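You operate a simulated robot arm through the tools that you are given. There is no shell and no other tool. Be economical: measure what you need, move in short steps, check, and stop when the job is done.

The job below is to be done with a simulated two-armed robot. You get a single attempt, and the scene is never put back.

TASK
Open the pull-out rack, take the nutmeg jar on the table and put it away in the upper tray of the pull-out rack and shut the rack again. Then take the lid off the green lentil tub and lay it down on the table. Keep to this order. Set down upright: nutmeg jar.
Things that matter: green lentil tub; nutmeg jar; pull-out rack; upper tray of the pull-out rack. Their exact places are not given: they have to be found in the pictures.

It is judged by the outcome, as a careful person would: the job done as asked, and still so three seconds after it is handed in. It fails if anything else is knocked over, pushed out of place, dropped, spilled or broken. Lids that push on must go on centred and level and be pressed home; caps that screw on are set level and turned clockwise until they are tight.

THE ROBOT
Two 6-joint arms with two-finger parallel grippers on one trunk, on a base that drives. Base frame: it is fixed to the floor where the robot stands at the start and does not move with it; the origin is under the middle of the robot, x ahead of it, y to its left, z up. Readings come in mm, degrees, newtons and seconds.
The left shoulder is at the start at [60, 187, 1022], the right one opposite. With the tool pointing down near the work surface each hand reaches from about 280 to 620 mm from the robot's upright axis, wherever it stands, measured 20 degrees to its own side. Places, roughly: green lentil tub [-1250, 1000, 750]; nutmeg jar [-1000, 1000, 750]; pull-out rack [600, 100, 500]; upper tray of the pull-out rack [700, 100, 600]. Payload 1.57 kg a hand.
Tool frame (each hand has its own): the origin (TCP) lies between the finger pads and is the grasp point; the fingertips stand 30 mm ahead of it; z points along the fingers, y is the line along which they close. The gripper opens to 110 mm. The fingers are 24 mm wide and 12 mm thick; the gripper's body (48 by 112 mm) begins 78 mm behind the TCP.
Orientation is told as [roll, pitch, yaw] about the base's x, y, z axes, in that order, counted from this pose: with the fingers straight down and closing along the base's y, the tool's x points along the base's -x, its y along +y and its z along -z.

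THE INTERFACE
- The arms move only by the tool servo_tool. It takes "left_motion", "right_motion" or both (then of equal length, played together; a hand with none holds still); each is a list of rows, each a list of 7 numbers: the shift along the tool's x, y, z in units of 20 mm (1.0 is 20 mm), then the turn, a rotation vector about the tool's x, y, z in units of 4 degrees (1.0 is 4 degrees), then the gripper command, from -1 (fully open) to 1 (shut), values between in proportion. In form: [[tx, ty, tz, wx, wy, wz, claw], ...]. A call has 1 to 10 rows; each row shifts and turns the commanded pose from where the row before left it, along the tool's axes as they then stand. A call with a number of a shift or a turn outside -1 to 1 is refused whole. Each row takes 0.2 s and may step no farther than 50 mm and 8.6 degrees from the row before; otherwise, or with a gripper value out of range, the whole call is refused. A pose out of reach is approached as far as the arm can. The call stops where the force on the tool passes 40 N (or 10 N more than at its start, if that is more) or the arm is blocked; 0.2 s more then pass. The fingers move at their own pace (about 153 mm/s each) and stop on an object; they squeeze with about 39 N. The grip force told is the motor's: it shows also when the fingers shut on nothing. Time passes only in rows, and 0.2 s behind the last, so rows that do not move let the fingers close. It gives the time, the measured TCP pose, the force on the tool (base axes), the opening and the grip force at its end, in the units of the frame above (readings bear some noise), with the torque about the TCP (base axes, N m) and any sound that the robot's microphone picked up.
- Cameras (640 x 400 px; columns grow to the right, rows downward): "scene" is now at [7.8, -5.1, 1560.9]; the picture's right is [-0.05, -1.00, 0.00], its down [-0.89, 0.05, -0.45] and it looks along [0.45, -0.02, -0.89] (base axes); focal length 250 px, centre (320, 200). "left" rides on the left gripper at [70, -16, -141] in its tool frame; the picture's right is [0.23, 0.97, 0.00], its down [-0.86, 0.20, -0.48] and it looks along [-0.47, 0.11, 0.88] (tool axes); focal length 222 px, centre (320, 200). "right" rides on the right gripper at [70, 16, -141] in its tool frame; the picture's right is [-0.23, 0.97, 0.00], its down [-0.86, -0.20, -0.48] and it looks along [-0.47, -0.11, 0.88] (tool axes); focal length 222 px, centre (320, 200).
- camera(camera): a new picture of that camera. The clock stands still meanwhile.
- lift_body(by): slides the trunk up (or, below 0, down) by that many mm; the arms and the scene camera ride with it, the base frame stays. It gives what a move gives, with no picture.
- steer(legs): drives the robot by 1 to 6 legs, each [ahead, left, turn to the left] in mm, mm and degrees, along the robot's own axes; the way and the turn of a leg run together, so that a leg with both is an arc; at most 1500 mm and 180 degrees a leg. The arms and the cameras ride along, it lands a little off, and it stops where it bumps. It gives what a move gives.
- pan_tilt(pan, tilt): turns the head with the scene camera to pan (to the left, within 86 degrees either way) and tilt (down, from -29 to 69), counted from straight ahead of the robot. It gives what a move gives.
- measure_at(camera, pixels): there is no depth. For up to 12 entries [column, row, z] of the newest picture of that camera ("zoom" is the newest enlarged one), the place [x, y] in the base frame at which the ray of that pixel passes the height z, good to about 3 mm, but the place of the scene camera against the robot may be out by one fixed shift of up to 18 mm in any direction. The clock stands still meanwhile.
- close_up(camera, box): a new picture of the part [left, top, right, bottom] of that camera's present view, enlarged. The clock stands still meanwhile.
- job_done(): hands the job in; it is judged then, once.

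Work in short steps. Measure before you move; look again where a grasp or a placing could have gone wrong, and mend it. You have 110 turns and 92 pictures in all, those below and enlarged ones among them. Open the grippers and draw the arms clear of the work before you hand the job in, unless the task says otherwise; then end with one line.

The tools are called after "Request:" by a JSON object that holds its "fn" and its "kwargs". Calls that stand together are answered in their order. servo_tool: Moves the arms, as the interface text tells. Its arguments: {"type":"object","properties":{"left_motion":{"type":"array"},"right_motion":{"type":"array"}},"required":[]} The other tools are called the same way: lift_body (by) slides the trunk up or down; steer (legs) drives the base; pan_tilt (pan, tilt) turns the head that bears the scene camera; camera (camera) takes a picture; measure_at (camera, pixels) gives the place at which the rays of pixels pass given heights; close_up (camera, box) takes an enlarged picture of a part of a camera's view; job_done () hands the job in.

At the start:

```text
time_s: 0.0
left_tcp_pos: [389.3, 116.7, 1031.3]
left_tcp_rot: [0.0, 0.0, 0.0]
left_ft_force: [0.1, 0.4, 0.7]
left_torque: [-0.01, 0.0, -0.01]
left_opening: 109.9
left_grip_force: 0.2
right_tcp_pos: [353.7, -198.7, 996.8]
right_tcp_rot: [0.0, 0.0, -0.1]
right_ft_force: [-0.3, 0.4, 0.4]
right_torque: [-0.03, -0.01, 0.0]
right_opening: 110.1
right_grip_force: 0.1
trunk travel left (down, up): [-650.0, 340.0]
robot x, y, heading: [1.5, 2.3, -0.1]
head pan, tilt: [-2.9, 63.3]
```

scene: 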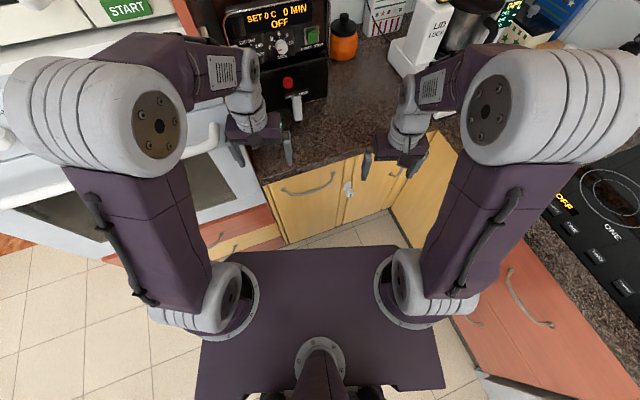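
right: 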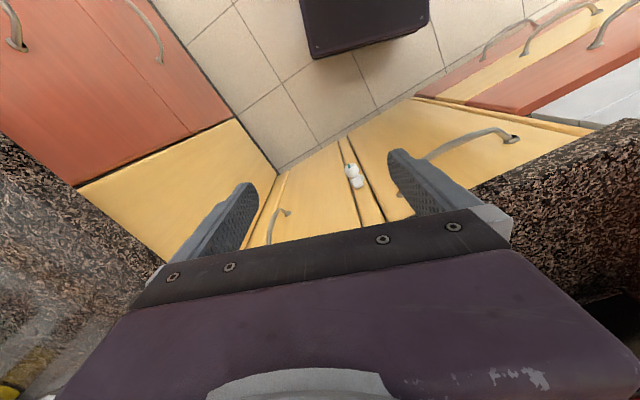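
left: 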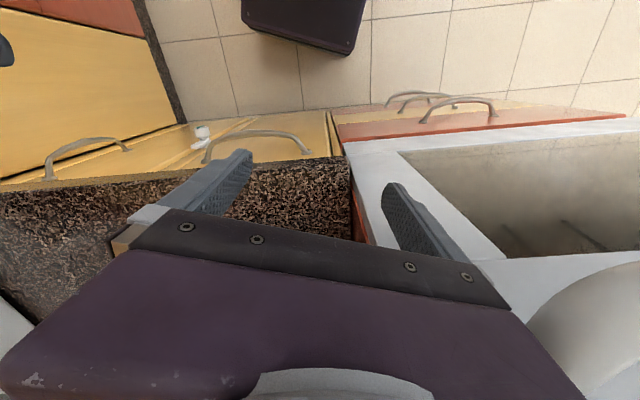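

The pictures show yellow cabinet fronts ahead (around pixel 320,190) under the counter; I look closer at those and tilt the head to see the rack.

Request:
{"fn": "close_up", "kwargs": {"camera": "scene", "box": [200, 120, 460, 280]}}

Request:
{"fn": "pan_tilt", "kwargs": {"pan": 0, "tilt": 35}}

Request:
{"fn": "camera", "kwargs": {"camera": "scene"}}

```text
2.46 times, centred on (330, 200) of scene
```

zoom: 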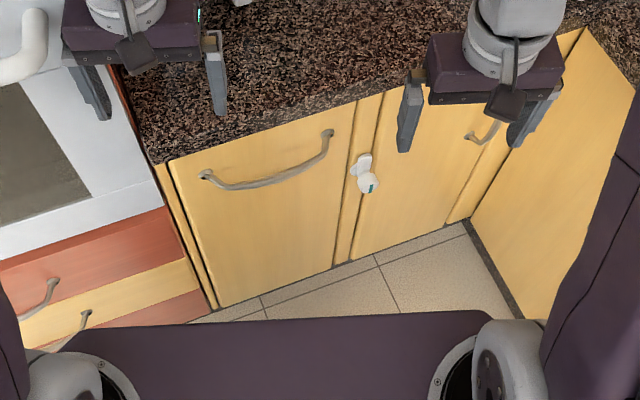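

```text
time_s: 0.9
left_tcp_pos: [389.4, 118.0, 1031.0]
left_tcp_rot: [0.0, 0.0, 0.0]
left_ft_force: [0.1, -0.2, 0.3]
left_torque: [0.03, 0.02, 0.0]
left_opening: 109.9
left_grip_force: 0.0
right_tcp_pos: [353.2, -198.6, 997.0]
right_tcp_rot: [0.0, 0.0, 0.0]
right_ft_force: [0.0, -0.4, 0.5]
right_torque: [0.01, 0.04, 0.01]
right_opening: 110.2
right_grip_force: 0.1
trunk travel left (down, up): [-650.0, 340.0]
robot x, y, heading: [-3.7, -1.2, -0.1]
head pan, tilt: [0.0, 35.0]
```

```text
87 pictures are left
```

scene: 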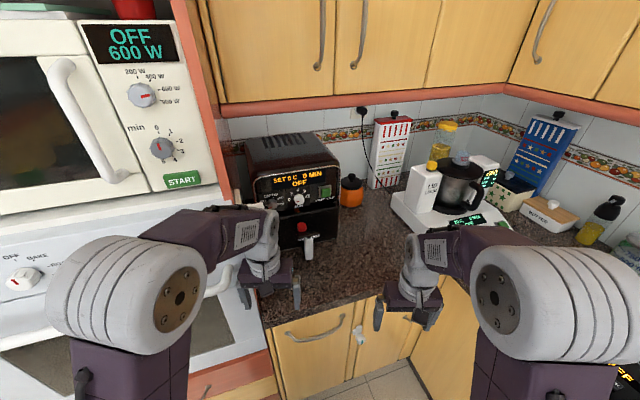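

The rack front appears to be the left yellow panel (handle near (315,330)), with a white device at (358,333) beside it. I back off to see the front squarely.

Request:
{"fn": "steer", "kwargs": {"legs": [[-500, 0, 0]]}}

Request:
{"fn": "camera", "kwargs": {"camera": "scene"}}

```text
time_s: 3.9
left_tcp_pos: [-109.4, 116.4, 1030.5]
left_tcp_rot: [-0.1, 0.0, -0.1]
left_ft_force: [-0.2, 0.0, -1.1]
left_torque: [-0.03, 0.0, 0.01]
left_opening: 110.2
left_grip_force: 0.1
right_tcp_pos: [-145.2, -199.2, 998.0]
right_tcp_rot: [-0.1, 0.0, -0.2]
right_ft_force: [-0.2, 0.5, -0.1]
right_torque: [-0.01, -0.03, 0.02]
right_opening: 109.9
right_grip_force: 0.0
trunk travel left (down, up): [-650.0, 340.0]
robot x, y, heading: [-500.7, 1.6, -0.2]
head pan, tilt: [0.0, 35.0]
```

```text
86 pictures are left
```

scene: 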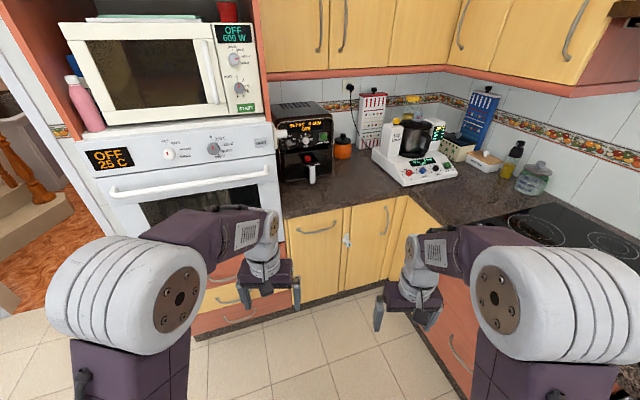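

Request:
{"fn": "close_up", "kwargs": {"camera": "scene", "box": [260, 180, 440, 310]}}

Request:
{"fn": "measure_at", "kwargs": {"camera": "scene", "pixels": [[298, 231, 690], [335, 224, 690], [347, 238, 640], [347, 233, 640], [290, 217, 740], [340, 209, 740], [400, 197, 740], [292, 306, 100], [342, 292, 100]]}}

```text
3.08 times, centred on (350, 245) of scene
```

zoom: 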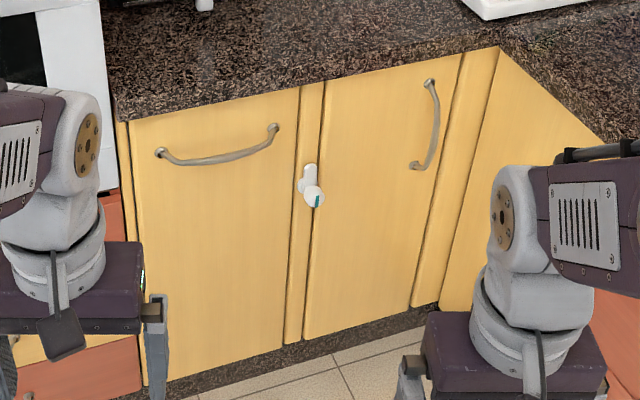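

```text
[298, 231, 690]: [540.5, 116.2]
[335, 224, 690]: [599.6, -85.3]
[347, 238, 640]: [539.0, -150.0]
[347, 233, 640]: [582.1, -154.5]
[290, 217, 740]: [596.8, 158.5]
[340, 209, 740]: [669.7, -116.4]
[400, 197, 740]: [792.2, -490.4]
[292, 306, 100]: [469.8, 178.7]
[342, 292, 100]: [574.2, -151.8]
```

The rack front is turned about 15° (from (540,116) to (600,-85)). I zoom in on the white device.

Request:
{"fn": "close_up", "kwargs": {"camera": "scene", "box": [325, 215, 373, 245]}}

Request:
{"fn": "close_up", "kwargs": {"camera": "scene", "box": [285, 200, 365, 250]}}

```text
13.33 times, centred on (349, 230) of scene
```

zoom: 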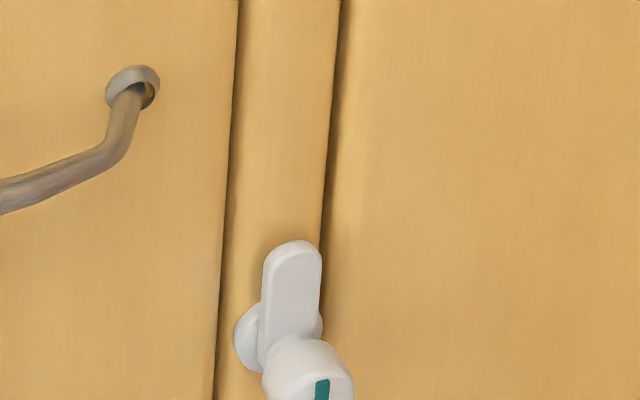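

```text
8.00 times, centred on (325, 225) of scene
```

zoom: 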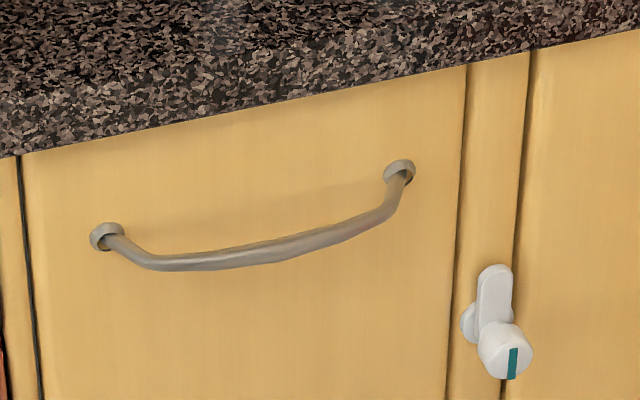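

The catch's tongue stands upright clear of the rack front, so the rack seems free. I take ray measurements of the handle here, then come nearer for triangulation.

Request:
{"fn": "measure_at", "kwargs": {"camera": "scene", "pixels": [[298.25, 229.5, 500], [298.25, 229.5, 800], [334.9, 221.5, 500], [334.9, 221.5, 800], [318, 231, 500], [318, 231, 800], [287.5, 219.4, 500], [287.5, 219.4, 800], [348, 235, 500], [348, 235, 800]]}}

Request:
{"fn": "lift_body", "kwargs": {"by": -400}}

Request:
{"fn": "camera", "kwargs": {"camera": "scene"}}

```text
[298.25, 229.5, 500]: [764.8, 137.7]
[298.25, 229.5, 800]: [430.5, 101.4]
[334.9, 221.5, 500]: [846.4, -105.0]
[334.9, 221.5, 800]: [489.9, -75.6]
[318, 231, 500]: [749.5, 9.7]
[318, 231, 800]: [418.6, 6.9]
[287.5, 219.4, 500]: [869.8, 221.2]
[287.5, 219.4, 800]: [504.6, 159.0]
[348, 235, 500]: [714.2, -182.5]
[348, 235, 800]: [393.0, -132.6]
```

```text
time_s: 7.7
left_tcp_pos: [-109.3, 117.2, 631.7]
left_tcp_rot: [0.0, 0.0, -0.1]
left_ft_force: [-0.3, 0.5, 0.1]
left_torque: [-0.01, 0.03, 0.02]
left_opening: 109.8
left_grip_force: 0.0
right_tcp_pos: [-145.1, -198.9, 597.7]
right_tcp_rot: [0.0, 0.0, -0.1]
right_ft_force: [0.3, -0.1, 0.3]
right_torque: [0.0, 0.0, -0.01]
right_opening: 110.2
right_grip_force: 0.1
trunk travel left (down, up): [-250.0, 740.0]
robot x, y, heading: [-498.7, -0.5, -0.2]
head pan, tilt: [0.0, 35.0]
```

```text
82 pictures are left
```

scene: 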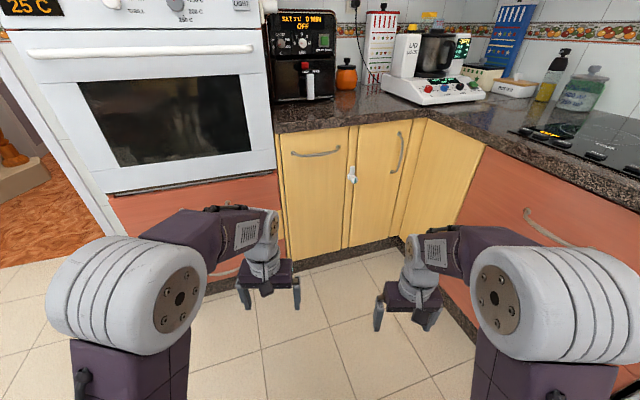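

Now I measure the same points from the lowered view to triangulate.

Request:
{"fn": "close_up", "kwargs": {"camera": "scene", "box": [275, 125, 371, 185]}}

Request:
{"fn": "measure_at", "kwargs": {"camera": "scene", "pixels": [[292, 154, 500], [292, 154, 800], [339, 149, 500], [339, 149, 800], [287, 257, 100], [340, 249, 100], [280, 135, 800], [280, 135, 500]]}}

```text
6.67 times, centred on (323, 155) of scene
```

zoom: 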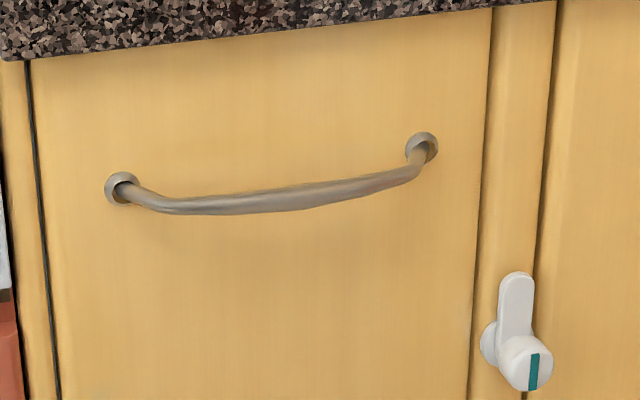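

```text
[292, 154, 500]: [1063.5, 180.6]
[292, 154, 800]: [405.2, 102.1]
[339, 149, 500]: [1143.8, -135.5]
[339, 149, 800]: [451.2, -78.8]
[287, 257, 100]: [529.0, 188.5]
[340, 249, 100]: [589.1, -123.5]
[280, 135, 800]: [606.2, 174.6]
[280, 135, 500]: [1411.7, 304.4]
```

Request:
{"fn": "measure_at", "kwargs": {"camera": "zoom", "pixels": [[121, 188, 500], [121, 188, 800], [422, 148, 500], [422, 148, 800], [275, 198, 500], [275, 198, 800], [28, 60, 500], [28, 60, 800], [528, 355, 500], [528, 355, 800]]}}

```text
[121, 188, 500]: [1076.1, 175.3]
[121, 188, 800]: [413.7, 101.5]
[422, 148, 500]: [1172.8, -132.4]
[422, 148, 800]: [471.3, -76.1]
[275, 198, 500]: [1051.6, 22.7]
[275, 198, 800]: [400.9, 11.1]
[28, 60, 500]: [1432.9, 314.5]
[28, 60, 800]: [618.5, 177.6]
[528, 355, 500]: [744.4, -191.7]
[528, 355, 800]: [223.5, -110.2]
```

Triangulating: the handle bar is near (437, 6, 784), counter underside near z 876, and the front is turned about 17°. I raise the trunk a bit, extend the left hand, and turn it to point ahead with the fingers closing vertically.

Request:
{"fn": "lift_body", "kwargs": {"by": 150}}

Request:
{"fn": "servo_tool", "kwargs": {"left_motion": [[-1, 0, 0, 0, 0, 0, -1], [-1, 0, 0, 0, 0, 0, -1], [-1, 0, 0, 0, 0, 0, -1], [-1, 0, 0, 0, 0, 0, -1], [-1, 0, 0, 0, 0, 0, -1], [-1, 0, 0, 0, 0, 0, -1], [-1, 0, 0, 0, 0, 0, -1]]}}

Request:
{"fn": "servo_tool", "kwargs": {"left_motion": [[0, 0, 0, -1, -1, 1, -1], [0, 0, 0, -1, -1, 1, -1], [0, 0, 0, -1, -1, 1, -1], [0, 0, 0, -1, -1, 1, -1], [0, 0, 0, -1, -1, 1, -1], [0, 0, 0, -1, -1, 1, -1], [0, 0, 0, -1, -1, 1, -1], [0, 0, 0, -1, -1, 1, -1], [0, 0, 0, -1, -1, 1, -1], [0, 0, 0, -1, -1, 1, -1]]}}

Request:
{"fn": "servo_tool", "kwargs": {"left_motion": [[0, 0, 0, -1, -1, 1, -1], [0, 0, 0, -1, -1, 1, -1], [0, 0, 0, -1, -1, 1, -1], [0, 0, 0, -1, -1, 1, -1], [0, 0, 0, -1, -1, 1, -1], [0, 0, 0, -1, -1, 1, -1], [0, 0, 0, -1, -1, 1, -1], [0, 0, 0, -0.32, -0.32, 0.32, -1]]}}

```text
time_s: 9.4
left_tcp_pos: [-109.6, 118.1, 781.6]
left_tcp_rot: [-0.1, 0.0, -0.1]
left_ft_force: [-0.3, 0.0, -0.6]
left_torque: [-0.01, -0.01, -0.01]
left_opening: 110.2
left_grip_force: 0.1
right_tcp_pos: [-145.9, -198.8, 746.9]
right_tcp_rot: [0.0, 0.0, 0.0]
right_ft_force: [0.5, -0.4, -0.2]
right_torque: [0.03, -0.01, -0.04]
right_opening: 109.8
right_grip_force: 0.0
trunk travel left (down, up): [-400.0, 590.0]
robot x, y, heading: [-498.3, 0.7, -0.1]
head pan, tilt: [0.0, 35.0]
```

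```text
time_s: 11.1
left_tcp_pos: [29.7, 118.2, 781.7]
left_tcp_rot: [0.1, 0.0, -0.1]
left_ft_force: [0.4, -0.1, 0.8]
left_torque: [0.0, -0.03, 0.01]
left_opening: 110.1
left_grip_force: 0.1
right_tcp_pos: [-144.6, -199.0, 748.2]
right_tcp_rot: [0.0, 0.0, -0.2]
right_ft_force: [0.3, 0.2, 0.4]
right_torque: [0.03, 0.02, -0.01]
right_opening: 110.2
right_grip_force: 0.1
trunk travel left (down, up): [-400.0, 590.0]
robot x, y, heading: [-499.0, -0.7, -0.1]
head pan, tilt: [0.0, 35.0]
```

```text
time_s: 13.2
left_tcp_pos: [30.4, 117.3, 781.2]
left_tcp_rot: [53.0, -19.0, -53.1]
left_ft_force: [0.0, 0.7, 0.1]
left_torque: [0.0, 0.02, 0.02]
left_opening: 109.9
left_grip_force: 0.1
right_tcp_pos: [-146.0, -199.4, 747.3]
right_tcp_rot: [0.1, 0.0, -0.1]
right_ft_force: [-0.7, -0.6, -0.6]
right_torque: [-0.01, 0.04, -0.02]
right_opening: 110.0
right_grip_force: 0.1
trunk travel left (down, up): [-400.0, 590.0]
robot x, y, heading: [-498.5, 1.9, -0.1]
head pan, tilt: [0.0, 35.0]
```

```text
time_s: 15.1
left_tcp_pos: [30.5, 116.8, 782.8]
left_tcp_rot: [90.1, 0.0, -90.1]
left_ft_force: [-0.8, 0.2, -0.7]
left_torque: [0.01, 0.0, 0.0]
left_opening: 109.9
left_grip_force: 0.0
right_tcp_pos: [-145.4, -198.3, 746.2]
right_tcp_rot: [0.0, 0.0, -0.1]
right_ft_force: [0.3, -1.0, 0.0]
right_torque: [0.03, 0.0, -0.01]
right_opening: 110.0
right_grip_force: 0.0
trunk travel left (down, up): [-400.0, 590.0]
robot x, y, heading: [-498.5, -1.1, -0.3]
head pan, tilt: [0.0, 35.0]
```

The hand now points straight ahead. I yaw it 17° left to match the front normal, drive to stand ~140 mm before the bar, and look with the wrist camera.

Request:
{"fn": "servo_tool", "kwargs": {"left_motion": [[0, 0, 0, 0, 1, 0, -1], [0, 0, 0, 0, 1, 0, -1], [0, 0, 0, 0, 1, 0, -1], [0, 0, 0, 0, 1, 0, -1], [0, 0, 0, 0, 0.25, 0, -1]]}}

Request:
{"fn": "steer", "kwargs": {"legs": [[268, -139, 0]]}}

Request:
{"fn": "camera", "kwargs": {"camera": "left"}}

Request:
{"fn": "camera", "kwargs": {"camera": "scene"}}

```text
time_s: 16.2
left_tcp_pos: [30.2, 117.6, 781.6]
left_tcp_rot: [89.9, 0.0, -73.1]
left_ft_force: [1.0, -0.1, -0.5]
left_torque: [0.02, -0.02, -0.02]
left_opening: 109.9
left_grip_force: 0.1
right_tcp_pos: [-145.7, -199.6, 747.7]
right_tcp_rot: [0.1, 0.1, -0.1]
right_ft_force: [-0.2, 0.9, -0.3]
right_torque: [0.0, -0.02, -0.05]
right_opening: 110.1
right_grip_force: 0.1
trunk travel left (down, up): [-400.0, 590.0]
robot x, y, heading: [-498.2, 0.2, -0.1]
head pan, tilt: [0.0, 35.0]
```

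```text
time_s: 18.3
left_tcp_pos: [297.8, -23.0, 780.3]
left_tcp_rot: [90.0, 0.1, -73.1]
left_ft_force: [1.1, -0.6, 0.9]
left_torque: [-0.03, 0.03, -0.03]
left_opening: 109.9
left_grip_force: 0.0
right_tcp_pos: [122.5, -339.8, 746.8]
right_tcp_rot: [0.0, 0.0, -0.1]
right_ft_force: [-0.7, -0.2, 0.2]
right_torque: [0.02, -0.01, 0.03]
right_opening: 110.2
right_grip_force: 0.0
trunk travel left (down, up): [-400.0, 590.0]
robot x, y, heading: [-228.7, -135.9, -0.1]
head pan, tilt: [0.0, 35.0]
```

```text
80 pictures are left
```

left: 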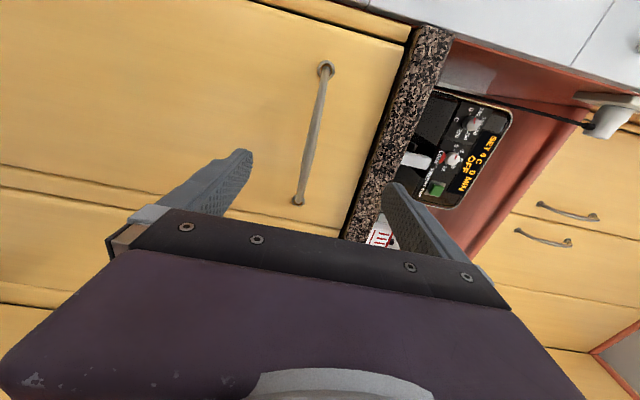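

```text
79 pictures are left
```

scene: 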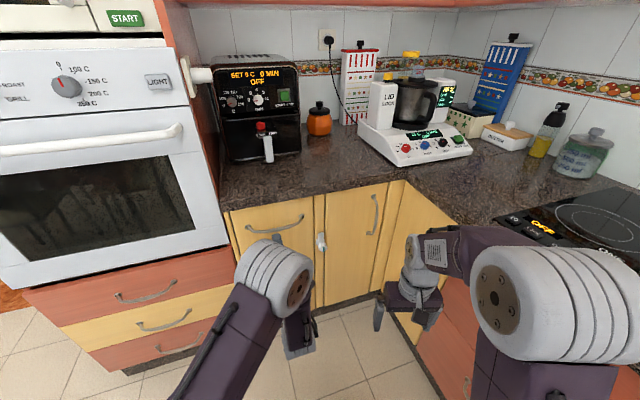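

From the wrist view (mounts at (326,68) and (298,200)), the bar is at about z 768, 140 mm ahead and centred laterally. I lower 12 mm and advance 110 mm.

Request:
{"fn": "servo_tool", "kwargs": {"left_motion": [[0, -0.6, 0, 0, 0, 0, -1], [0, 0, 1, 0, 0, 0, -1], [0, 0, 1, 0, 0, 0, -1], [0, 0, 1, 0, 0, 0, -1], [0, 0, 1, 0, 0, 0, -1], [0, 0, 1, 0, 0, 0, -1]]}}

Request:
{"fn": "camera", "kwargs": {"camera": "left"}}

```text
time_s: 19.7
left_tcp_pos: [393.7, 4.4, 767.9]
left_tcp_rot: [90.0, 0.0, -73.2]
left_ft_force: [-0.8, 0.6, -0.8]
left_torque: [0.0, -0.01, -0.01]
left_opening: 109.9
left_grip_force: 0.0
right_tcp_pos: [122.0, -339.6, 747.3]
right_tcp_rot: [0.1, -0.1, -0.1]
right_ft_force: [0.5, 0.0, -0.6]
right_torque: [0.01, -0.02, 0.03]
right_opening: 110.1
right_grip_force: 0.0
trunk travel left (down, up): [-400.0, 590.0]
robot x, y, heading: [-228.8, -139.2, -0.1]
head pan, tilt: [0.0, 35.0]
```

```text
78 pictures are left
```

left: 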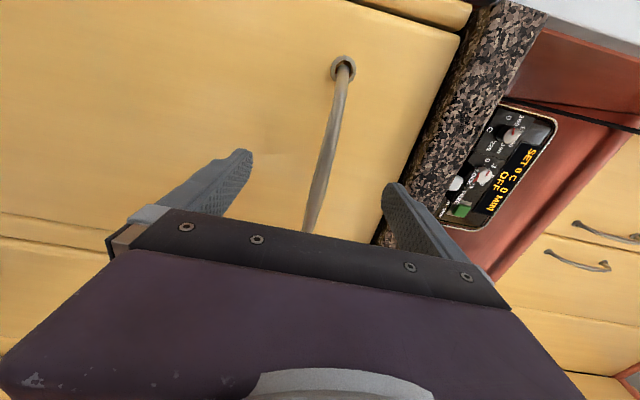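

The bar runs midway between the fingers (around (320,180)); I advance 34 mm and close.

Request:
{"fn": "servo_tool", "kwargs": {"left_motion": [[0, 0.1, 0.85, 0, 0, 0, -1], [0, 0, 0.85, 0, 0, 0, -1], [0, 0, 0, 0, 0, 0, 1], [0, 0, 0, 0, 0, 0, 1], [0, 0, 0, 0, 0, 0, 1]]}}

Request:
{"fn": "camera", "kwargs": {"camera": "left"}}

```text
time_s: 20.9
left_tcp_pos: [427.5, 14.8, 770.3]
left_tcp_rot: [89.9, 0.0, -73.0]
left_ft_force: [-0.1, -0.1, -3.7]
left_torque: [-0.02, -0.03, -0.25]
left_opening: 13.6
left_grip_force: 30.5
right_tcp_pos: [121.6, -340.8, 747.3]
right_tcp_rot: [-0.1, 0.0, -0.1]
right_ft_force: [-0.4, -1.1, 0.0]
right_torque: [0.02, -0.02, -0.02]
right_opening: 109.7
right_grip_force: 0.0
trunk travel left (down, up): [-400.0, 590.0]
robot x, y, heading: [-230.7, -137.3, -0.2]
head pan, tilt: [0.0, 35.0]
```

```text
77 pictures are left
```

left: 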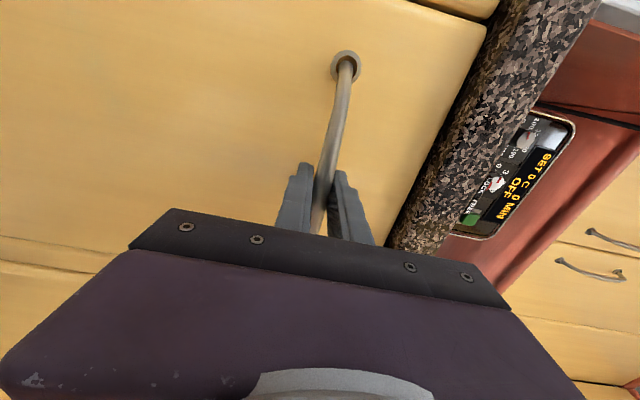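

Opening 13.6 mm with 30 N: the bar is gripped. I pull with the arm a short way along the normal first to test.

Request:
{"fn": "servo_tool", "kwargs": {"left_motion": [[0, 0, -0.5, 0, 0, 0, 1], [0, 0, -0.5, 0, 0, 0, 1], [0, 0, -0.5, 0, 0, 0, 1], [0, 0, -0.5, 0, 0, 0, 1]]}}

Request:
{"fn": "camera", "kwargs": {"camera": "left"}}

```text
time_s: 21.9
left_tcp_pos: [388.0, 3.0, 770.8]
left_tcp_rot: [89.8, 0.1, -73.2]
left_ft_force: [0.6, -6.5, -6.1]
left_torque: [-0.12, 0.07, 0.34]
left_opening: 13.9
left_grip_force: 30.5
right_tcp_pos: [121.5, -340.5, 747.0]
right_tcp_rot: [-0.1, 0.1, -0.1]
right_ft_force: [0.0, 0.3, -0.2]
right_torque: [-0.01, 0.0, 0.01]
right_opening: 110.0
right_grip_force: 0.2
trunk travel left (down, up): [-400.0, 590.0]
robot x, y, heading: [-233.1, -143.7, -0.2]
head pan, tilt: [0.0, 35.0]
```

```text
76 pictures are left
```

left: 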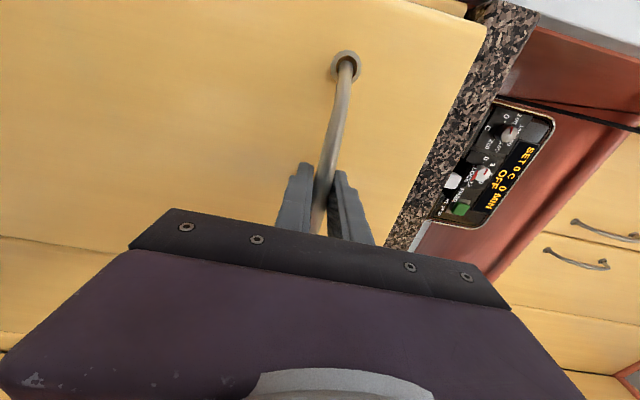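

The rack moves freely, with a slight sideways force hinting at ~18°. I pull further by driving the base back along that line.

Request:
{"fn": "steer", "kwargs": {"legs": [[-143, -45, 0]]}}

Request:
{"fn": "camera", "kwargs": {"camera": "scene"}}

```text
time_s: 23.3
left_tcp_pos: [246.0, -44.1, 769.9]
left_tcp_rot: [89.9, 0.2, -73.3]
left_ft_force: [6.8, -18.8, -11.8]
left_torque: [-0.25, -0.06, -0.53]
left_opening: 13.8
left_grip_force: 30.9
right_tcp_pos: [-21.1, -386.8, 747.0]
right_tcp_rot: [0.2, 0.2, -0.1]
right_ft_force: [-0.3, -0.6, 0.3]
right_torque: [0.02, -0.02, -0.01]
right_opening: 109.7
right_grip_force: 0.1
trunk travel left (down, up): [-400.0, 590.0]
robot x, y, heading: [-371.7, -185.0, -0.1]
head pan, tilt: [0.0, 35.0]
```

```text
75 pictures are left
```

scene: 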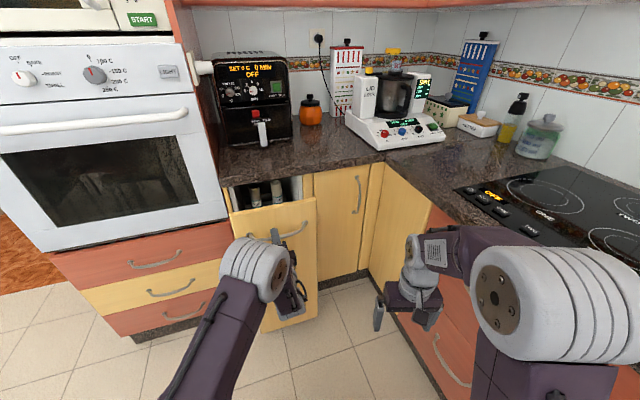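

The rack opens; sideways force of ~19 N has built up, so I ease the hand to the right (tool −x) and read the force.

Request:
{"fn": "servo_tool", "kwargs": {"left_motion": [[-0.3, 0, 0, 0, 0, 0, 1], [0, 0, 0, 0, 0, 0, 1]]}}

```text
time_s: 23.9
left_tcp_pos: [244.7, -44.1, 768.4]
left_tcp_rot: [89.8, -0.2, -73.0]
left_ft_force: [-5.7, 13.0, -3.3]
left_torque: [0.16, 0.08, 0.4]
left_opening: 13.6
left_grip_force: 29.8
right_tcp_pos: [-21.3, -382.3, 748.4]
right_tcp_rot: [-0.1, 0.0, -0.1]
right_ft_force: [-0.5, 0.5, -0.1]
right_torque: [0.02, 0.02, -0.02]
right_opening: 110.2
right_grip_force: 0.1
trunk travel left (down, up): [-400.0, 590.0]
robot x, y, heading: [-378.1, -183.0, -0.1]
head pan, tilt: [0.0, 35.0]
```

Request:
{"fn": "steer", "kwargs": {"legs": [[-142, -46, 0]]}}

Request:
{"fn": "camera", "kwargs": {"camera": "scene"}}

```text
time_s: 25.2
left_tcp_pos: [104.8, -90.7, 769.3]
left_tcp_rot: [89.7, -0.2, -73.2]
left_ft_force: [-6.4, 19.4, -8.1]
left_torque: [0.16, 0.08, 0.22]
left_opening: 13.7
left_grip_force: 30.1
right_tcp_pos: [-163.3, -428.1, 748.0]
right_tcp_rot: [-0.1, 0.0, -0.1]
right_ft_force: [-0.5, -0.4, -0.4]
right_torque: [0.01, -0.04, 0.0]
right_opening: 110.3
right_grip_force: 0.0
trunk travel left (down, up): [-400.0, 590.0]
robot x, y, heading: [-512.5, -231.0, 0.1]
head pan, tilt: [0.0, 35.0]
```

```text
74 pictures are left
```

scene: 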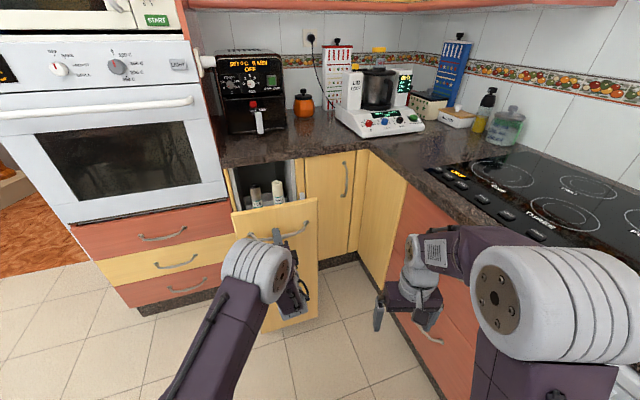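

Rack is out about 340 mm. I zoom in to see the trays.

Request:
{"fn": "close_up", "kwargs": {"camera": "scene", "box": [215, 140, 335, 215]}}

```text
5.33 times, centred on (275, 178) of scene
```

zoom: 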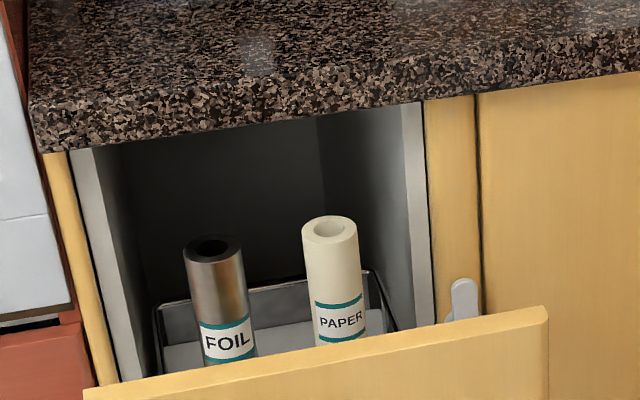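

The tray with foil and paper rolls shows. I ease the side force and pull another 70 mm.

Request:
{"fn": "servo_tool", "kwargs": {"left_motion": [[0.15, 0, 0, 0, 0, 0, 1], [0, 0, -0.7, 0, 0, 0, 1], [0, 0, -0.7, 0, 0, 0, 1], [0, 0, -0.7, 0, 0, 0, 1], [0, 0, -0.7, 0, 0, 0, 1], [0, 0, -0.7, 0, 0, 0, 1]]}}

Request:
{"fn": "lift_body", "kwargs": {"by": 0}}

```text
time_s: 26.6
left_tcp_pos: [37.6, -111.6, 769.1]
left_tcp_rot: [89.6, 0.1, -73.3]
left_ft_force: [4.1, -16.1, -4.1]
left_torque: [-0.2, 0.04, -0.04]
left_opening: 13.9
left_grip_force: 30.6
right_tcp_pos: [-162.3, -432.2, 746.8]
right_tcp_rot: [0.1, -0.1, -0.2]
right_ft_force: [-0.5, 0.0, -0.8]
right_torque: [-0.03, 0.0, 0.02]
right_opening: 109.7
right_grip_force: 0.0
trunk travel left (down, up): [-400.0, 590.0]
robot x, y, heading: [-515.2, -230.1, -0.2]
head pan, tilt: [0.0, 35.0]
```

```text
time_s: 27.1
left_tcp_pos: [38.5, -113.4, 770.9]
left_tcp_rot: [89.7, 0.1, -73.4]
left_ft_force: [5.2, -18.7, -5.3]
left_torque: [-0.17, -0.04, -0.52]
left_opening: 13.8
left_grip_force: 29.8
right_tcp_pos: [-161.7, -432.4, 745.5]
right_tcp_rot: [0.1, 0.1, -0.2]
right_ft_force: [0.2, -0.9, -0.5]
right_torque: [-0.01, 0.01, -0.02]
right_opening: 110.2
right_grip_force: 0.1
trunk travel left (down, up): [-400.0, 590.0]
robot x, y, heading: [-514.0, -232.7, -0.2]
head pan, tilt: [0.0, 35.0]
```

The rack is out ~410 mm. I relieve the side force, open the fingers, back off 100 mm, then raise the trunk to look into the rack.

Request:
{"fn": "servo_tool", "kwargs": {"left_motion": [[-0.17, 0, 0, 0, 0, 0, 1], [0, 0, 0, 0, 0, 0, -1], [0, 0, 0, 0, 0, 0, -1], [0, 0, -1, 0, 0, 0, -1], [0, 0, -1, 0, 0, 0, -1], [0, 0, -1, 0, 0, 0, -1], [0, 0, -1, 0, 0, 0, -1], [0, 0, -1, 0, 0, 0, -1]]}}

Request:
{"fn": "lift_body", "kwargs": {"by": 400}}

Request:
{"fn": "pan_tilt", "kwargs": {"pan": 5, "tilt": 50}}

Request:
{"fn": "camera", "kwargs": {"camera": "scene"}}

```text
time_s: 28.9
left_tcp_pos: [-58.2, -141.6, 772.3]
left_tcp_rot: [89.9, 0.0, -73.2]
left_ft_force: [0.3, -0.5, -0.1]
left_torque: [0.01, -0.07, -0.04]
left_opening: 110.0
left_grip_force: 0.1
right_tcp_pos: [-163.5, -430.4, 747.4]
right_tcp_rot: [0.0, 0.0, -0.1]
right_ft_force: [0.9, -0.5, 0.7]
right_torque: [0.03, -0.03, 0.01]
right_opening: 110.0
right_grip_force: 0.1
trunk travel left (down, up): [-400.0, 590.0]
robot x, y, heading: [-515.8, -228.8, -0.2]
head pan, tilt: [0.0, 35.0]
```

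```text
time_s: 32.8
left_tcp_pos: [-57.8, -140.8, 1171.1]
left_tcp_rot: [89.8, 0.1, -73.2]
left_ft_force: [-0.1, 0.0, 0.3]
left_torque: [-0.02, 0.01, -0.04]
left_opening: 110.1
left_grip_force: 0.0
right_tcp_pos: [-161.9, -432.2, 1147.4]
right_tcp_rot: [0.0, 0.0, -0.1]
right_ft_force: [-0.3, -0.4, -0.6]
right_torque: [-0.03, -0.02, 0.01]
right_opening: 110.3
right_grip_force: 0.1
trunk travel left (down, up): [-800.0, 190.0]
robot x, y, heading: [-517.5, -229.2, -0.3]
head pan, tilt: [0.0, 35.0]
```

```text
time_s: 33.5
left_tcp_pos: [-56.5, -142.1, 1173.1]
left_tcp_rot: [89.8, 0.0, -73.2]
left_ft_force: [0.5, -0.4, -0.9]
left_torque: [0.0, -0.01, 0.02]
left_opening: 109.7
left_grip_force: 0.1
right_tcp_pos: [-163.2, -429.7, 1146.8]
right_tcp_rot: [0.0, 0.0, -0.1]
right_ft_force: [0.4, -0.7, -1.3]
right_torque: [0.0, -0.01, 0.01]
right_opening: 110.3
right_grip_force: 0.1
trunk travel left (down, up): [-800.0, 190.0]
robot x, y, heading: [-517.2, -229.0, -0.1]
head pan, tilt: [5.0, 50.0]
```

```text
72 pictures are left
```

scene: 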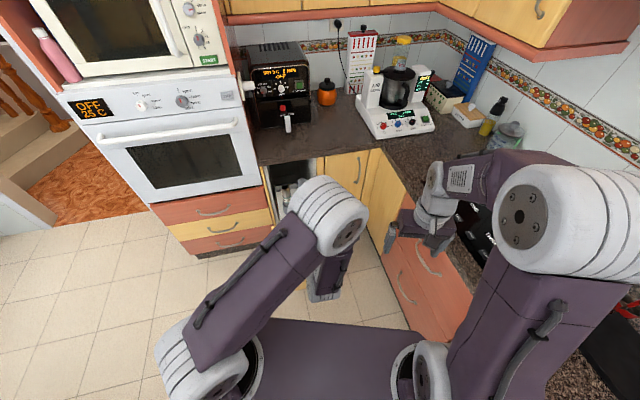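

The left arm blocks the view of the rack; I pan left to see where the table stands before driving.

Request:
{"fn": "pan_tilt", "kwargs": {"pan": 86, "tilt": 35}}

Request:
{"fn": "camera", "kwargs": {"camera": "scene"}}

```text
time_s: 35.1
left_tcp_pos: [-57.4, -142.0, 1172.2]
left_tcp_rot: [89.9, -0.1, -73.2]
left_ft_force: [-0.1, 0.5, -1.5]
left_torque: [0.0, -0.01, -0.01]
left_opening: 109.9
left_grip_force: 0.0
right_tcp_pos: [-162.6, -431.1, 1147.5]
right_tcp_rot: [-0.1, 0.0, -0.1]
right_ft_force: [0.1, -0.3, 0.2]
right_torque: [-0.01, 0.02, 0.05]
right_opening: 110.1
right_grip_force: 0.1
trunk travel left (down, up): [-800.0, 190.0]
robot x, y, heading: [-518.1, -231.5, -0.1]
head pan, tilt: [85.9, 35.0]
```

```text
71 pictures are left
```

scene: 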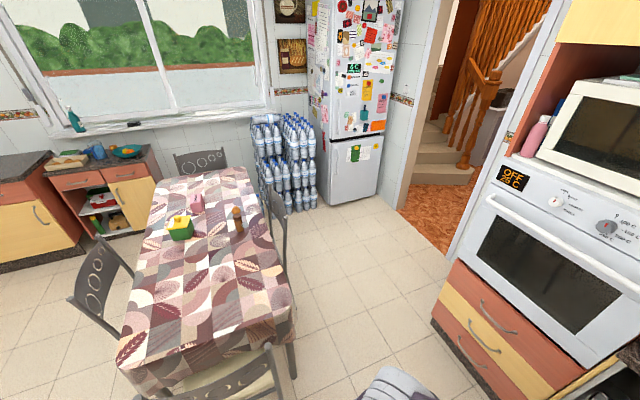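

The table is in view: a green tub at (180,228), a brown-capped jar at (238,220) and a pink item at (198,203). I zoom and measure them and the table and chairs.

Request:
{"fn": "close_up", "kwargs": {"camera": "scene", "box": [140, 180, 284, 270]}}

Request:
{"fn": "measure_at", "kwargs": {"camera": "scene", "pixels": [[240, 236, 760], [180, 240, 760], [198, 212, 760], [120, 365, 760], [297, 320, 760], [153, 180, 760], [247, 168, 760], [288, 270, 400], [275, 395, 700], [270, 345, 800], [283, 190, 900], [132, 270, 850]]}}

```text
4.44 times, centred on (212, 225) of scene
```

zoom: 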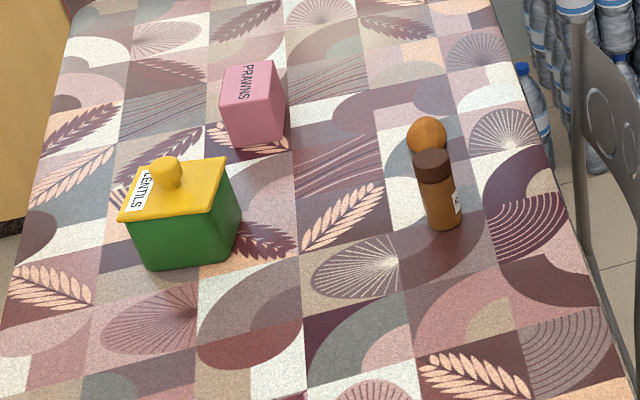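

```text
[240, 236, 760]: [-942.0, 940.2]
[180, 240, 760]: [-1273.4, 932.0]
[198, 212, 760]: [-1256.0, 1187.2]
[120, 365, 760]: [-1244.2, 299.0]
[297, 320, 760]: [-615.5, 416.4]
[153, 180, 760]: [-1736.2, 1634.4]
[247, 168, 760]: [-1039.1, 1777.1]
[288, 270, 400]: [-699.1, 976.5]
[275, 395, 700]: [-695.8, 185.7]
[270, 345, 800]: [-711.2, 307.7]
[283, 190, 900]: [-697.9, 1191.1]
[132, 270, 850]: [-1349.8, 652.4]
```

Jar near (-942,940), tub near (-1273,932), both on a slightly rotated table with chairs around. I tilt down to see the near-end chair and the floor space I must pass.

Request:
{"fn": "pan_tilt", "kwargs": {"pan": 80, "tilt": 60}}

Request:
{"fn": "camera", "kwargs": {"camera": "scene"}}

```text
time_s: 36.0
left_tcp_pos: [-57.5, -142.1, 1170.4]
left_tcp_rot: [89.7, -0.1, -73.1]
left_ft_force: [0.1, 0.1, 0.2]
left_torque: [0.0, 0.03, -0.01]
left_opening: 110.2
left_grip_force: 0.0
right_tcp_pos: [-162.8, -431.2, 1147.3]
right_tcp_rot: [0.1, 0.0, -0.1]
right_ft_force: [-0.5, 0.0, 0.2]
right_torque: [-0.02, -0.01, 0.01]
right_opening: 110.0
right_grip_force: 0.1
trunk travel left (down, up): [-800.0, 190.0]
robot x, y, heading: [-515.0, -230.4, -0.1]
head pan, tilt: [80.0, 60.0]
```

```text
69 pictures are left
```

scene: 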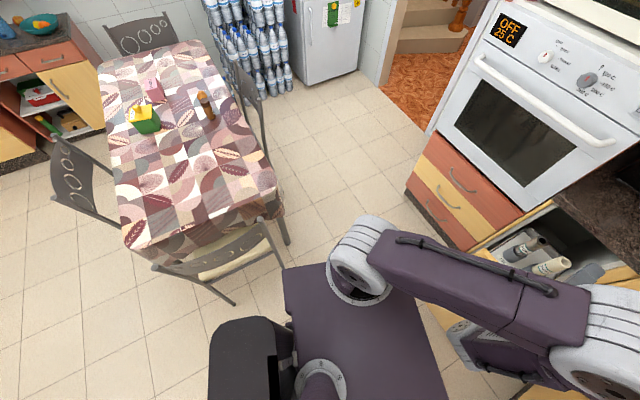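

Request:
{"fn": "measure_at", "kwargs": {"camera": "scene", "pixels": [[236, 304, 0], [288, 244, 0], [119, 228, 0], [405, 185, 0], [460, 248, 0], [285, 265, 500], [267, 165, 400], [262, 90, 900], [235, 64, 900], [152, 264, 900], [267, 225, 900], [265, 155, 0]]}}

Request:
{"fn": "close_up", "kwargs": {"camera": "scene", "box": [130, 40, 330, 310]}}

Request:
{"fn": "close_up", "kwargs": {"camera": "scene", "box": [430, 190, 640, 360]}}

```text
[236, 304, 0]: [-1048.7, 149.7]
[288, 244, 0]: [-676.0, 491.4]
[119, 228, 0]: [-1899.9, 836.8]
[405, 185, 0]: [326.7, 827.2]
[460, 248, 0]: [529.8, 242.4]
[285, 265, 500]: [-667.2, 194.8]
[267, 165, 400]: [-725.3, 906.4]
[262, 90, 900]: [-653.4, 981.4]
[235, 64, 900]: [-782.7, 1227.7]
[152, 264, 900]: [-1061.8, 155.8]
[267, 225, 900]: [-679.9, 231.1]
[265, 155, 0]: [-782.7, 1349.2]
```

```text
1.48 times, centred on (230, 175) of scene
```

zoom: 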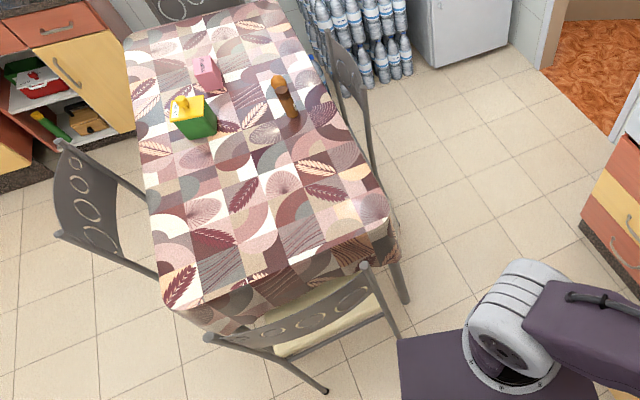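

```text
2.35 times, centred on (535, 275) of scene
```

zoom: 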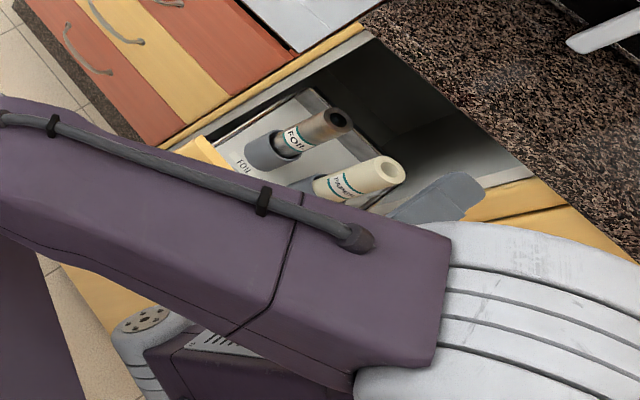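

The near-end chair stays at x < -660 and the open rack's front at x > 30, so a lane about x = -330 is free. I drive along it, keeping the hands high, and stop to look into the rack.

Request:
{"fn": "steer", "kwargs": {"legs": [[190, 0, 0], [0, 560, 0]]}}

Request:
{"fn": "pan_tilt", "kwargs": {"pan": -45, "tilt": 50}}

Request:
{"fn": "camera", "kwargs": {"camera": "scene"}}

```text
time_s: 40.3
left_tcp_pos: [137.8, 414.2, 1171.7]
left_tcp_rot: [89.9, 0.0, -73.4]
left_ft_force: [0.5, 0.4, 0.7]
left_torque: [0.01, 0.0, 0.01]
left_opening: 110.1
left_grip_force: 0.1
right_tcp_pos: [30.2, 125.8, 1147.8]
right_tcp_rot: [0.0, 0.0, -0.4]
right_ft_force: [-0.1, 0.2, -0.4]
right_torque: [0.03, -0.02, 0.0]
right_opening: 109.7
right_grip_force: 0.0
trunk travel left (down, up): [-800.0, 190.0]
robot x, y, heading: [-323.4, 326.2, -0.2]
head pan, tilt: [80.0, 60.0]
```

```text
time_s: 42.4
left_tcp_pos: [137.0, 415.3, 1171.1]
left_tcp_rot: [89.9, 0.0, -73.4]
left_ft_force: [0.0, 0.3, 0.1]
left_torque: [0.0, -0.02, 0.02]
left_opening: 110.0
left_grip_force: 0.0
right_tcp_pos: [30.3, 126.9, 1146.3]
right_tcp_rot: [0.0, 0.0, -0.4]
right_ft_force: [-0.2, -0.2, 0.3]
right_torque: [0.03, 0.01, 0.0]
right_opening: 109.8
right_grip_force: 0.1
trunk travel left (down, up): [-800.0, 190.0]
robot x, y, heading: [-322.5, 326.9, -0.5]
head pan, tilt: [-45.0, 50.0]
```

```text
66 pictures are left
```

scene: 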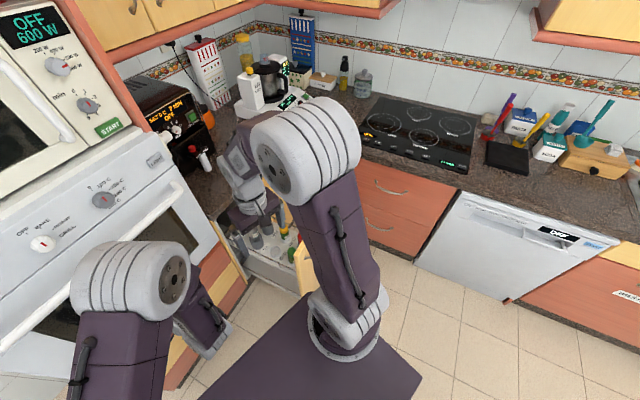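

Request:
{"fn": "close_up", "kwargs": {"camera": "scene", "box": [215, 190, 335, 310]}}

```text
3.33 times, centred on (275, 250) of scene
```

zoom: 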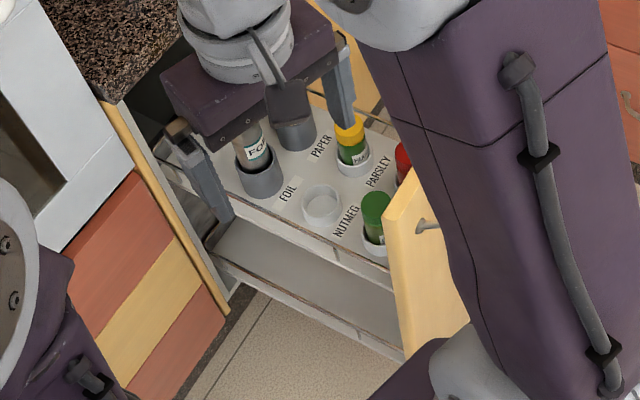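

The upper tray has labelled cups; the empty one at zoom (322,203) is "NUTMEG". Now I drive to the table side and turn to face it.

Request:
{"fn": "steer", "kwargs": {"legs": [[0, 412, 0], [0, 0, -162.3]]}}

Request:
{"fn": "pan_tilt", "kwargs": {"pan": -25, "tilt": 52}}

Request:
{"fn": "camera", "kwargs": {"camera": "scene"}}

```text
time_s: 51.6
left_tcp_pos: [-732.3, 521.3, 1171.0]
left_tcp_rot: [89.9, 0.0, 123.6]
left_ft_force: [0.9, 0.1, -0.4]
left_torque: [0.03, 0.02, 0.03]
left_opening: 110.1
left_grip_force: 0.1
right_tcp_pos: [-716.6, 827.3, 1147.3]
right_tcp_rot: [0.0, 0.1, -163.4]
right_ft_force: [-0.4, -0.3, -0.2]
right_torque: [0.02, 0.02, -0.03]
right_opening: 109.7
right_grip_force: 0.0
trunk travel left (down, up): [-800.0, 190.0]
robot x, y, heading: [-323.4, 736.7, -163.5]
head pan, tilt: [-45.0, 50.0]
```

```text
time_s: 52.5
left_tcp_pos: [-733.3, 521.9, 1171.3]
left_tcp_rot: [89.8, 0.0, 123.4]
left_ft_force: [0.1, 0.3, 0.7]
left_torque: [0.0, -0.01, 0.01]
left_opening: 110.1
left_grip_force: 0.2
right_tcp_pos: [-717.0, 827.8, 1148.3]
right_tcp_rot: [0.1, 0.0, -163.5]
right_ft_force: [0.1, -0.3, -0.7]
right_torque: [0.0, 0.0, -0.05]
right_opening: 109.9
right_grip_force: 0.1
trunk travel left (down, up): [-800.0, 190.0]
robot x, y, heading: [-318.8, 738.5, -163.4]
head pan, tilt: [-25.0, 52.0]
```

```text
64 pictures are left
```

scene: 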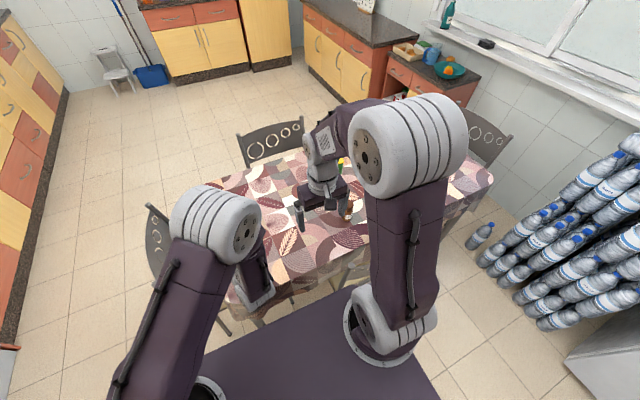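

Request:
{"fn": "camera", "kwargs": {"camera": "right"}}

```text
63 pictures are left
```

right: 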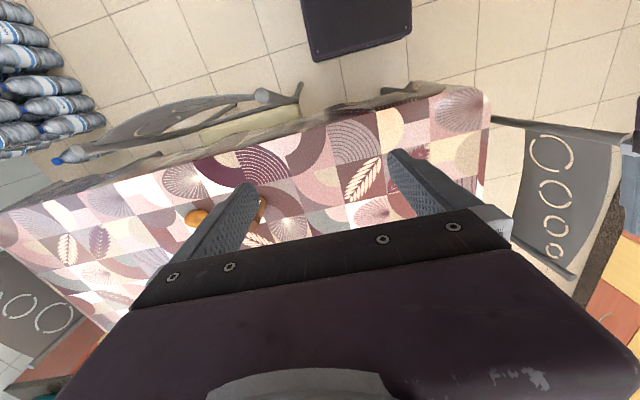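

Request:
{"fn": "measure_at", "kwargs": {"camera": "right", "pixels": [[262, 97, 900], [300, 84, 450], [300, 100, 450], [270, 90, 900], [316, 60, 200], [411, 30, 200], [264, 200, 880], [264, 200, 760], [196, 218, 800], [488, 92, 760]]}}

Request:
{"fn": "close_up", "kwargs": {"camera": "right", "box": [150, 50, 350, 250]}}

```text
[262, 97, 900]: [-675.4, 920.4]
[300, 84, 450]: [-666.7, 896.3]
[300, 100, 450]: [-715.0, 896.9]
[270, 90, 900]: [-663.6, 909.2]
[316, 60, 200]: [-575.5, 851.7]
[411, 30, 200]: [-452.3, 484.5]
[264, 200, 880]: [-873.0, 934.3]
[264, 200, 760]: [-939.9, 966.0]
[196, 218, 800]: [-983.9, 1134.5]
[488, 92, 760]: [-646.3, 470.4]
```

```text
2.00 times, centred on (250, 150) of right
```

zoom: 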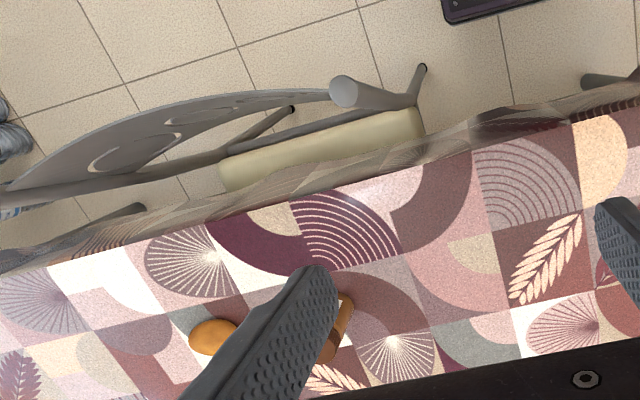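

Wrist view shows the chair foot near (-676,915), clear by ~55 mm of my base if I go straight ahead; the jar is near (-945,955). I drive ahead 80 mm, then shift the right hand sideways (tool −y is robot right) so the jar is visible between the fingers.

Request:
{"fn": "steer", "kwargs": {"legs": [[80, 0, 0]]}}

Request:
{"fn": "servo_tool", "kwargs": {"right_motion": [[0, -1, 0, 0, 0, 0, -1], [0, -1, 0, 0, 0, 0, -1], [0, -1, 0, 0, 0, 0, -1], [0, -1, 0, 0, 0, 0, -1], [0, -1, 0, 0, 0, 0, -1], [0, -1, 0, 0, 0, 0, -1], [0, -1, 0, 0, 0, 0, -1], [0, -1, 0, 0, 0, 0, -1], [0, -1, 0, 0, 0, 0, -1]]}}

Request:
{"fn": "lift_body", "kwargs": {"by": -120}}

Request:
{"fn": "camera", "kwargs": {"camera": "right"}}

```text
time_s: 53.5
left_tcp_pos: [-807.7, 499.4, 1172.7]
left_tcp_rot: [89.9, -0.1, 123.6]
left_ft_force: [-0.4, -0.1, 0.1]
left_torque: [0.01, -0.02, -0.01]
left_opening: 110.2
left_grip_force: 0.1
right_tcp_pos: [-788.9, 805.7, 1147.5]
right_tcp_rot: [0.0, -0.2, -163.4]
right_ft_force: [0.1, 0.2, -0.2]
right_torque: [-0.01, 0.05, 0.02]
right_opening: 110.0
right_grip_force: 0.1
trunk travel left (down, up): [-800.0, 190.0]
robot x, y, heading: [-397.8, 714.7, -163.5]
head pan, tilt: [-25.0, 52.0]
```

```text
time_s: 55.5
left_tcp_pos: [-811.0, 499.6, 1171.7]
left_tcp_rot: [89.8, 0.0, 123.6]
left_ft_force: [0.4, -0.3, -0.1]
left_torque: [-0.02, 0.02, 0.03]
left_opening: 110.0
left_grip_force: 0.1
right_tcp_pos: [-845.5, 977.7, 1146.4]
right_tcp_rot: [0.0, 0.0, -163.3]
right_ft_force: [-0.1, -0.4, -0.1]
right_torque: [0.0, 0.02, 0.02]
right_opening: 109.8
right_grip_force: 0.0
trunk travel left (down, up): [-800.0, 190.0]
robot x, y, heading: [-398.4, 715.7, -163.2]
head pan, tilt: [-25.0, 52.0]
```

```text
time_s: 57.0
left_tcp_pos: [-809.3, 498.4, 1050.8]
left_tcp_rot: [89.8, 0.0, 123.7]
left_ft_force: [-0.6, -0.1, -0.9]
left_torque: [-0.01, -0.02, -0.03]
left_opening: 109.8
left_grip_force: 0.1
right_tcp_pos: [-844.1, 976.7, 1027.1]
right_tcp_rot: [-0.1, 0.0, -163.5]
right_ft_force: [0.2, -0.1, 0.6]
right_torque: [0.02, -0.02, -0.01]
right_opening: 110.0
right_grip_force: 0.0
trunk travel left (down, up): [-680.0, 310.0]
robot x, y, heading: [-393.6, 712.9, -163.0]
head pan, tilt: [-25.0, 52.0]
```

```text
61 pictures are left
```

right: 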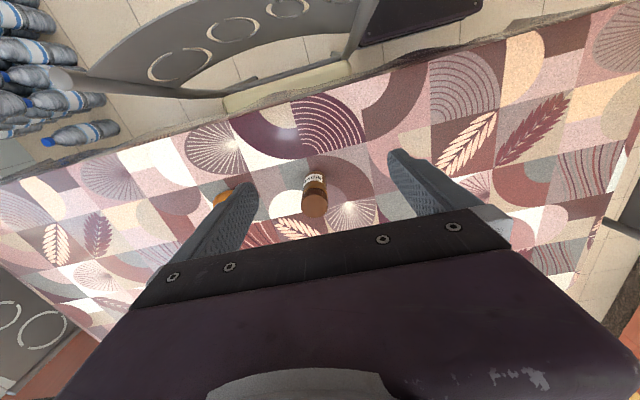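

The jar sits between the fingers at (314,190). I enlarge it to measure base and cap.

Request:
{"fn": "close_up", "kwargs": {"camera": "right", "box": [264, 155, 364, 235]}}

Request:
{"fn": "measure_at", "kwargs": {"camera": "right", "pixels": [[315, 176, 760], [315, 176, 900], [315, 206, 760], [315, 206, 900], [302, 206, 880], [328, 206, 880], [226, 197, 780]]}}

```text
5.00 times, centred on (314, 195) of right
```

zoom: 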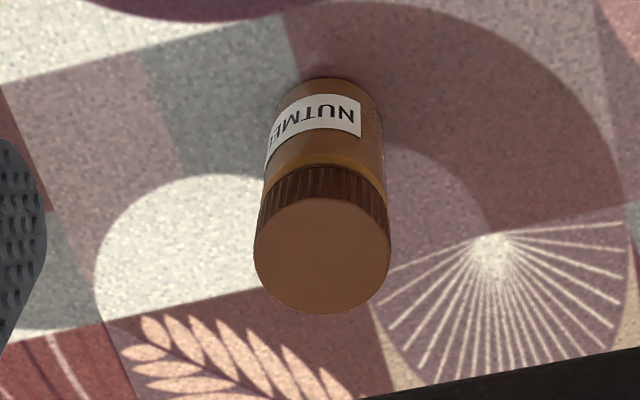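

```text
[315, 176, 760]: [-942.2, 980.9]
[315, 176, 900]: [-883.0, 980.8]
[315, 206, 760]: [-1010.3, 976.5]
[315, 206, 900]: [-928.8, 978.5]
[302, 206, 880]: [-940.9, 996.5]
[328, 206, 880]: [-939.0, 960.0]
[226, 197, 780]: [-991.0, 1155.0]
```

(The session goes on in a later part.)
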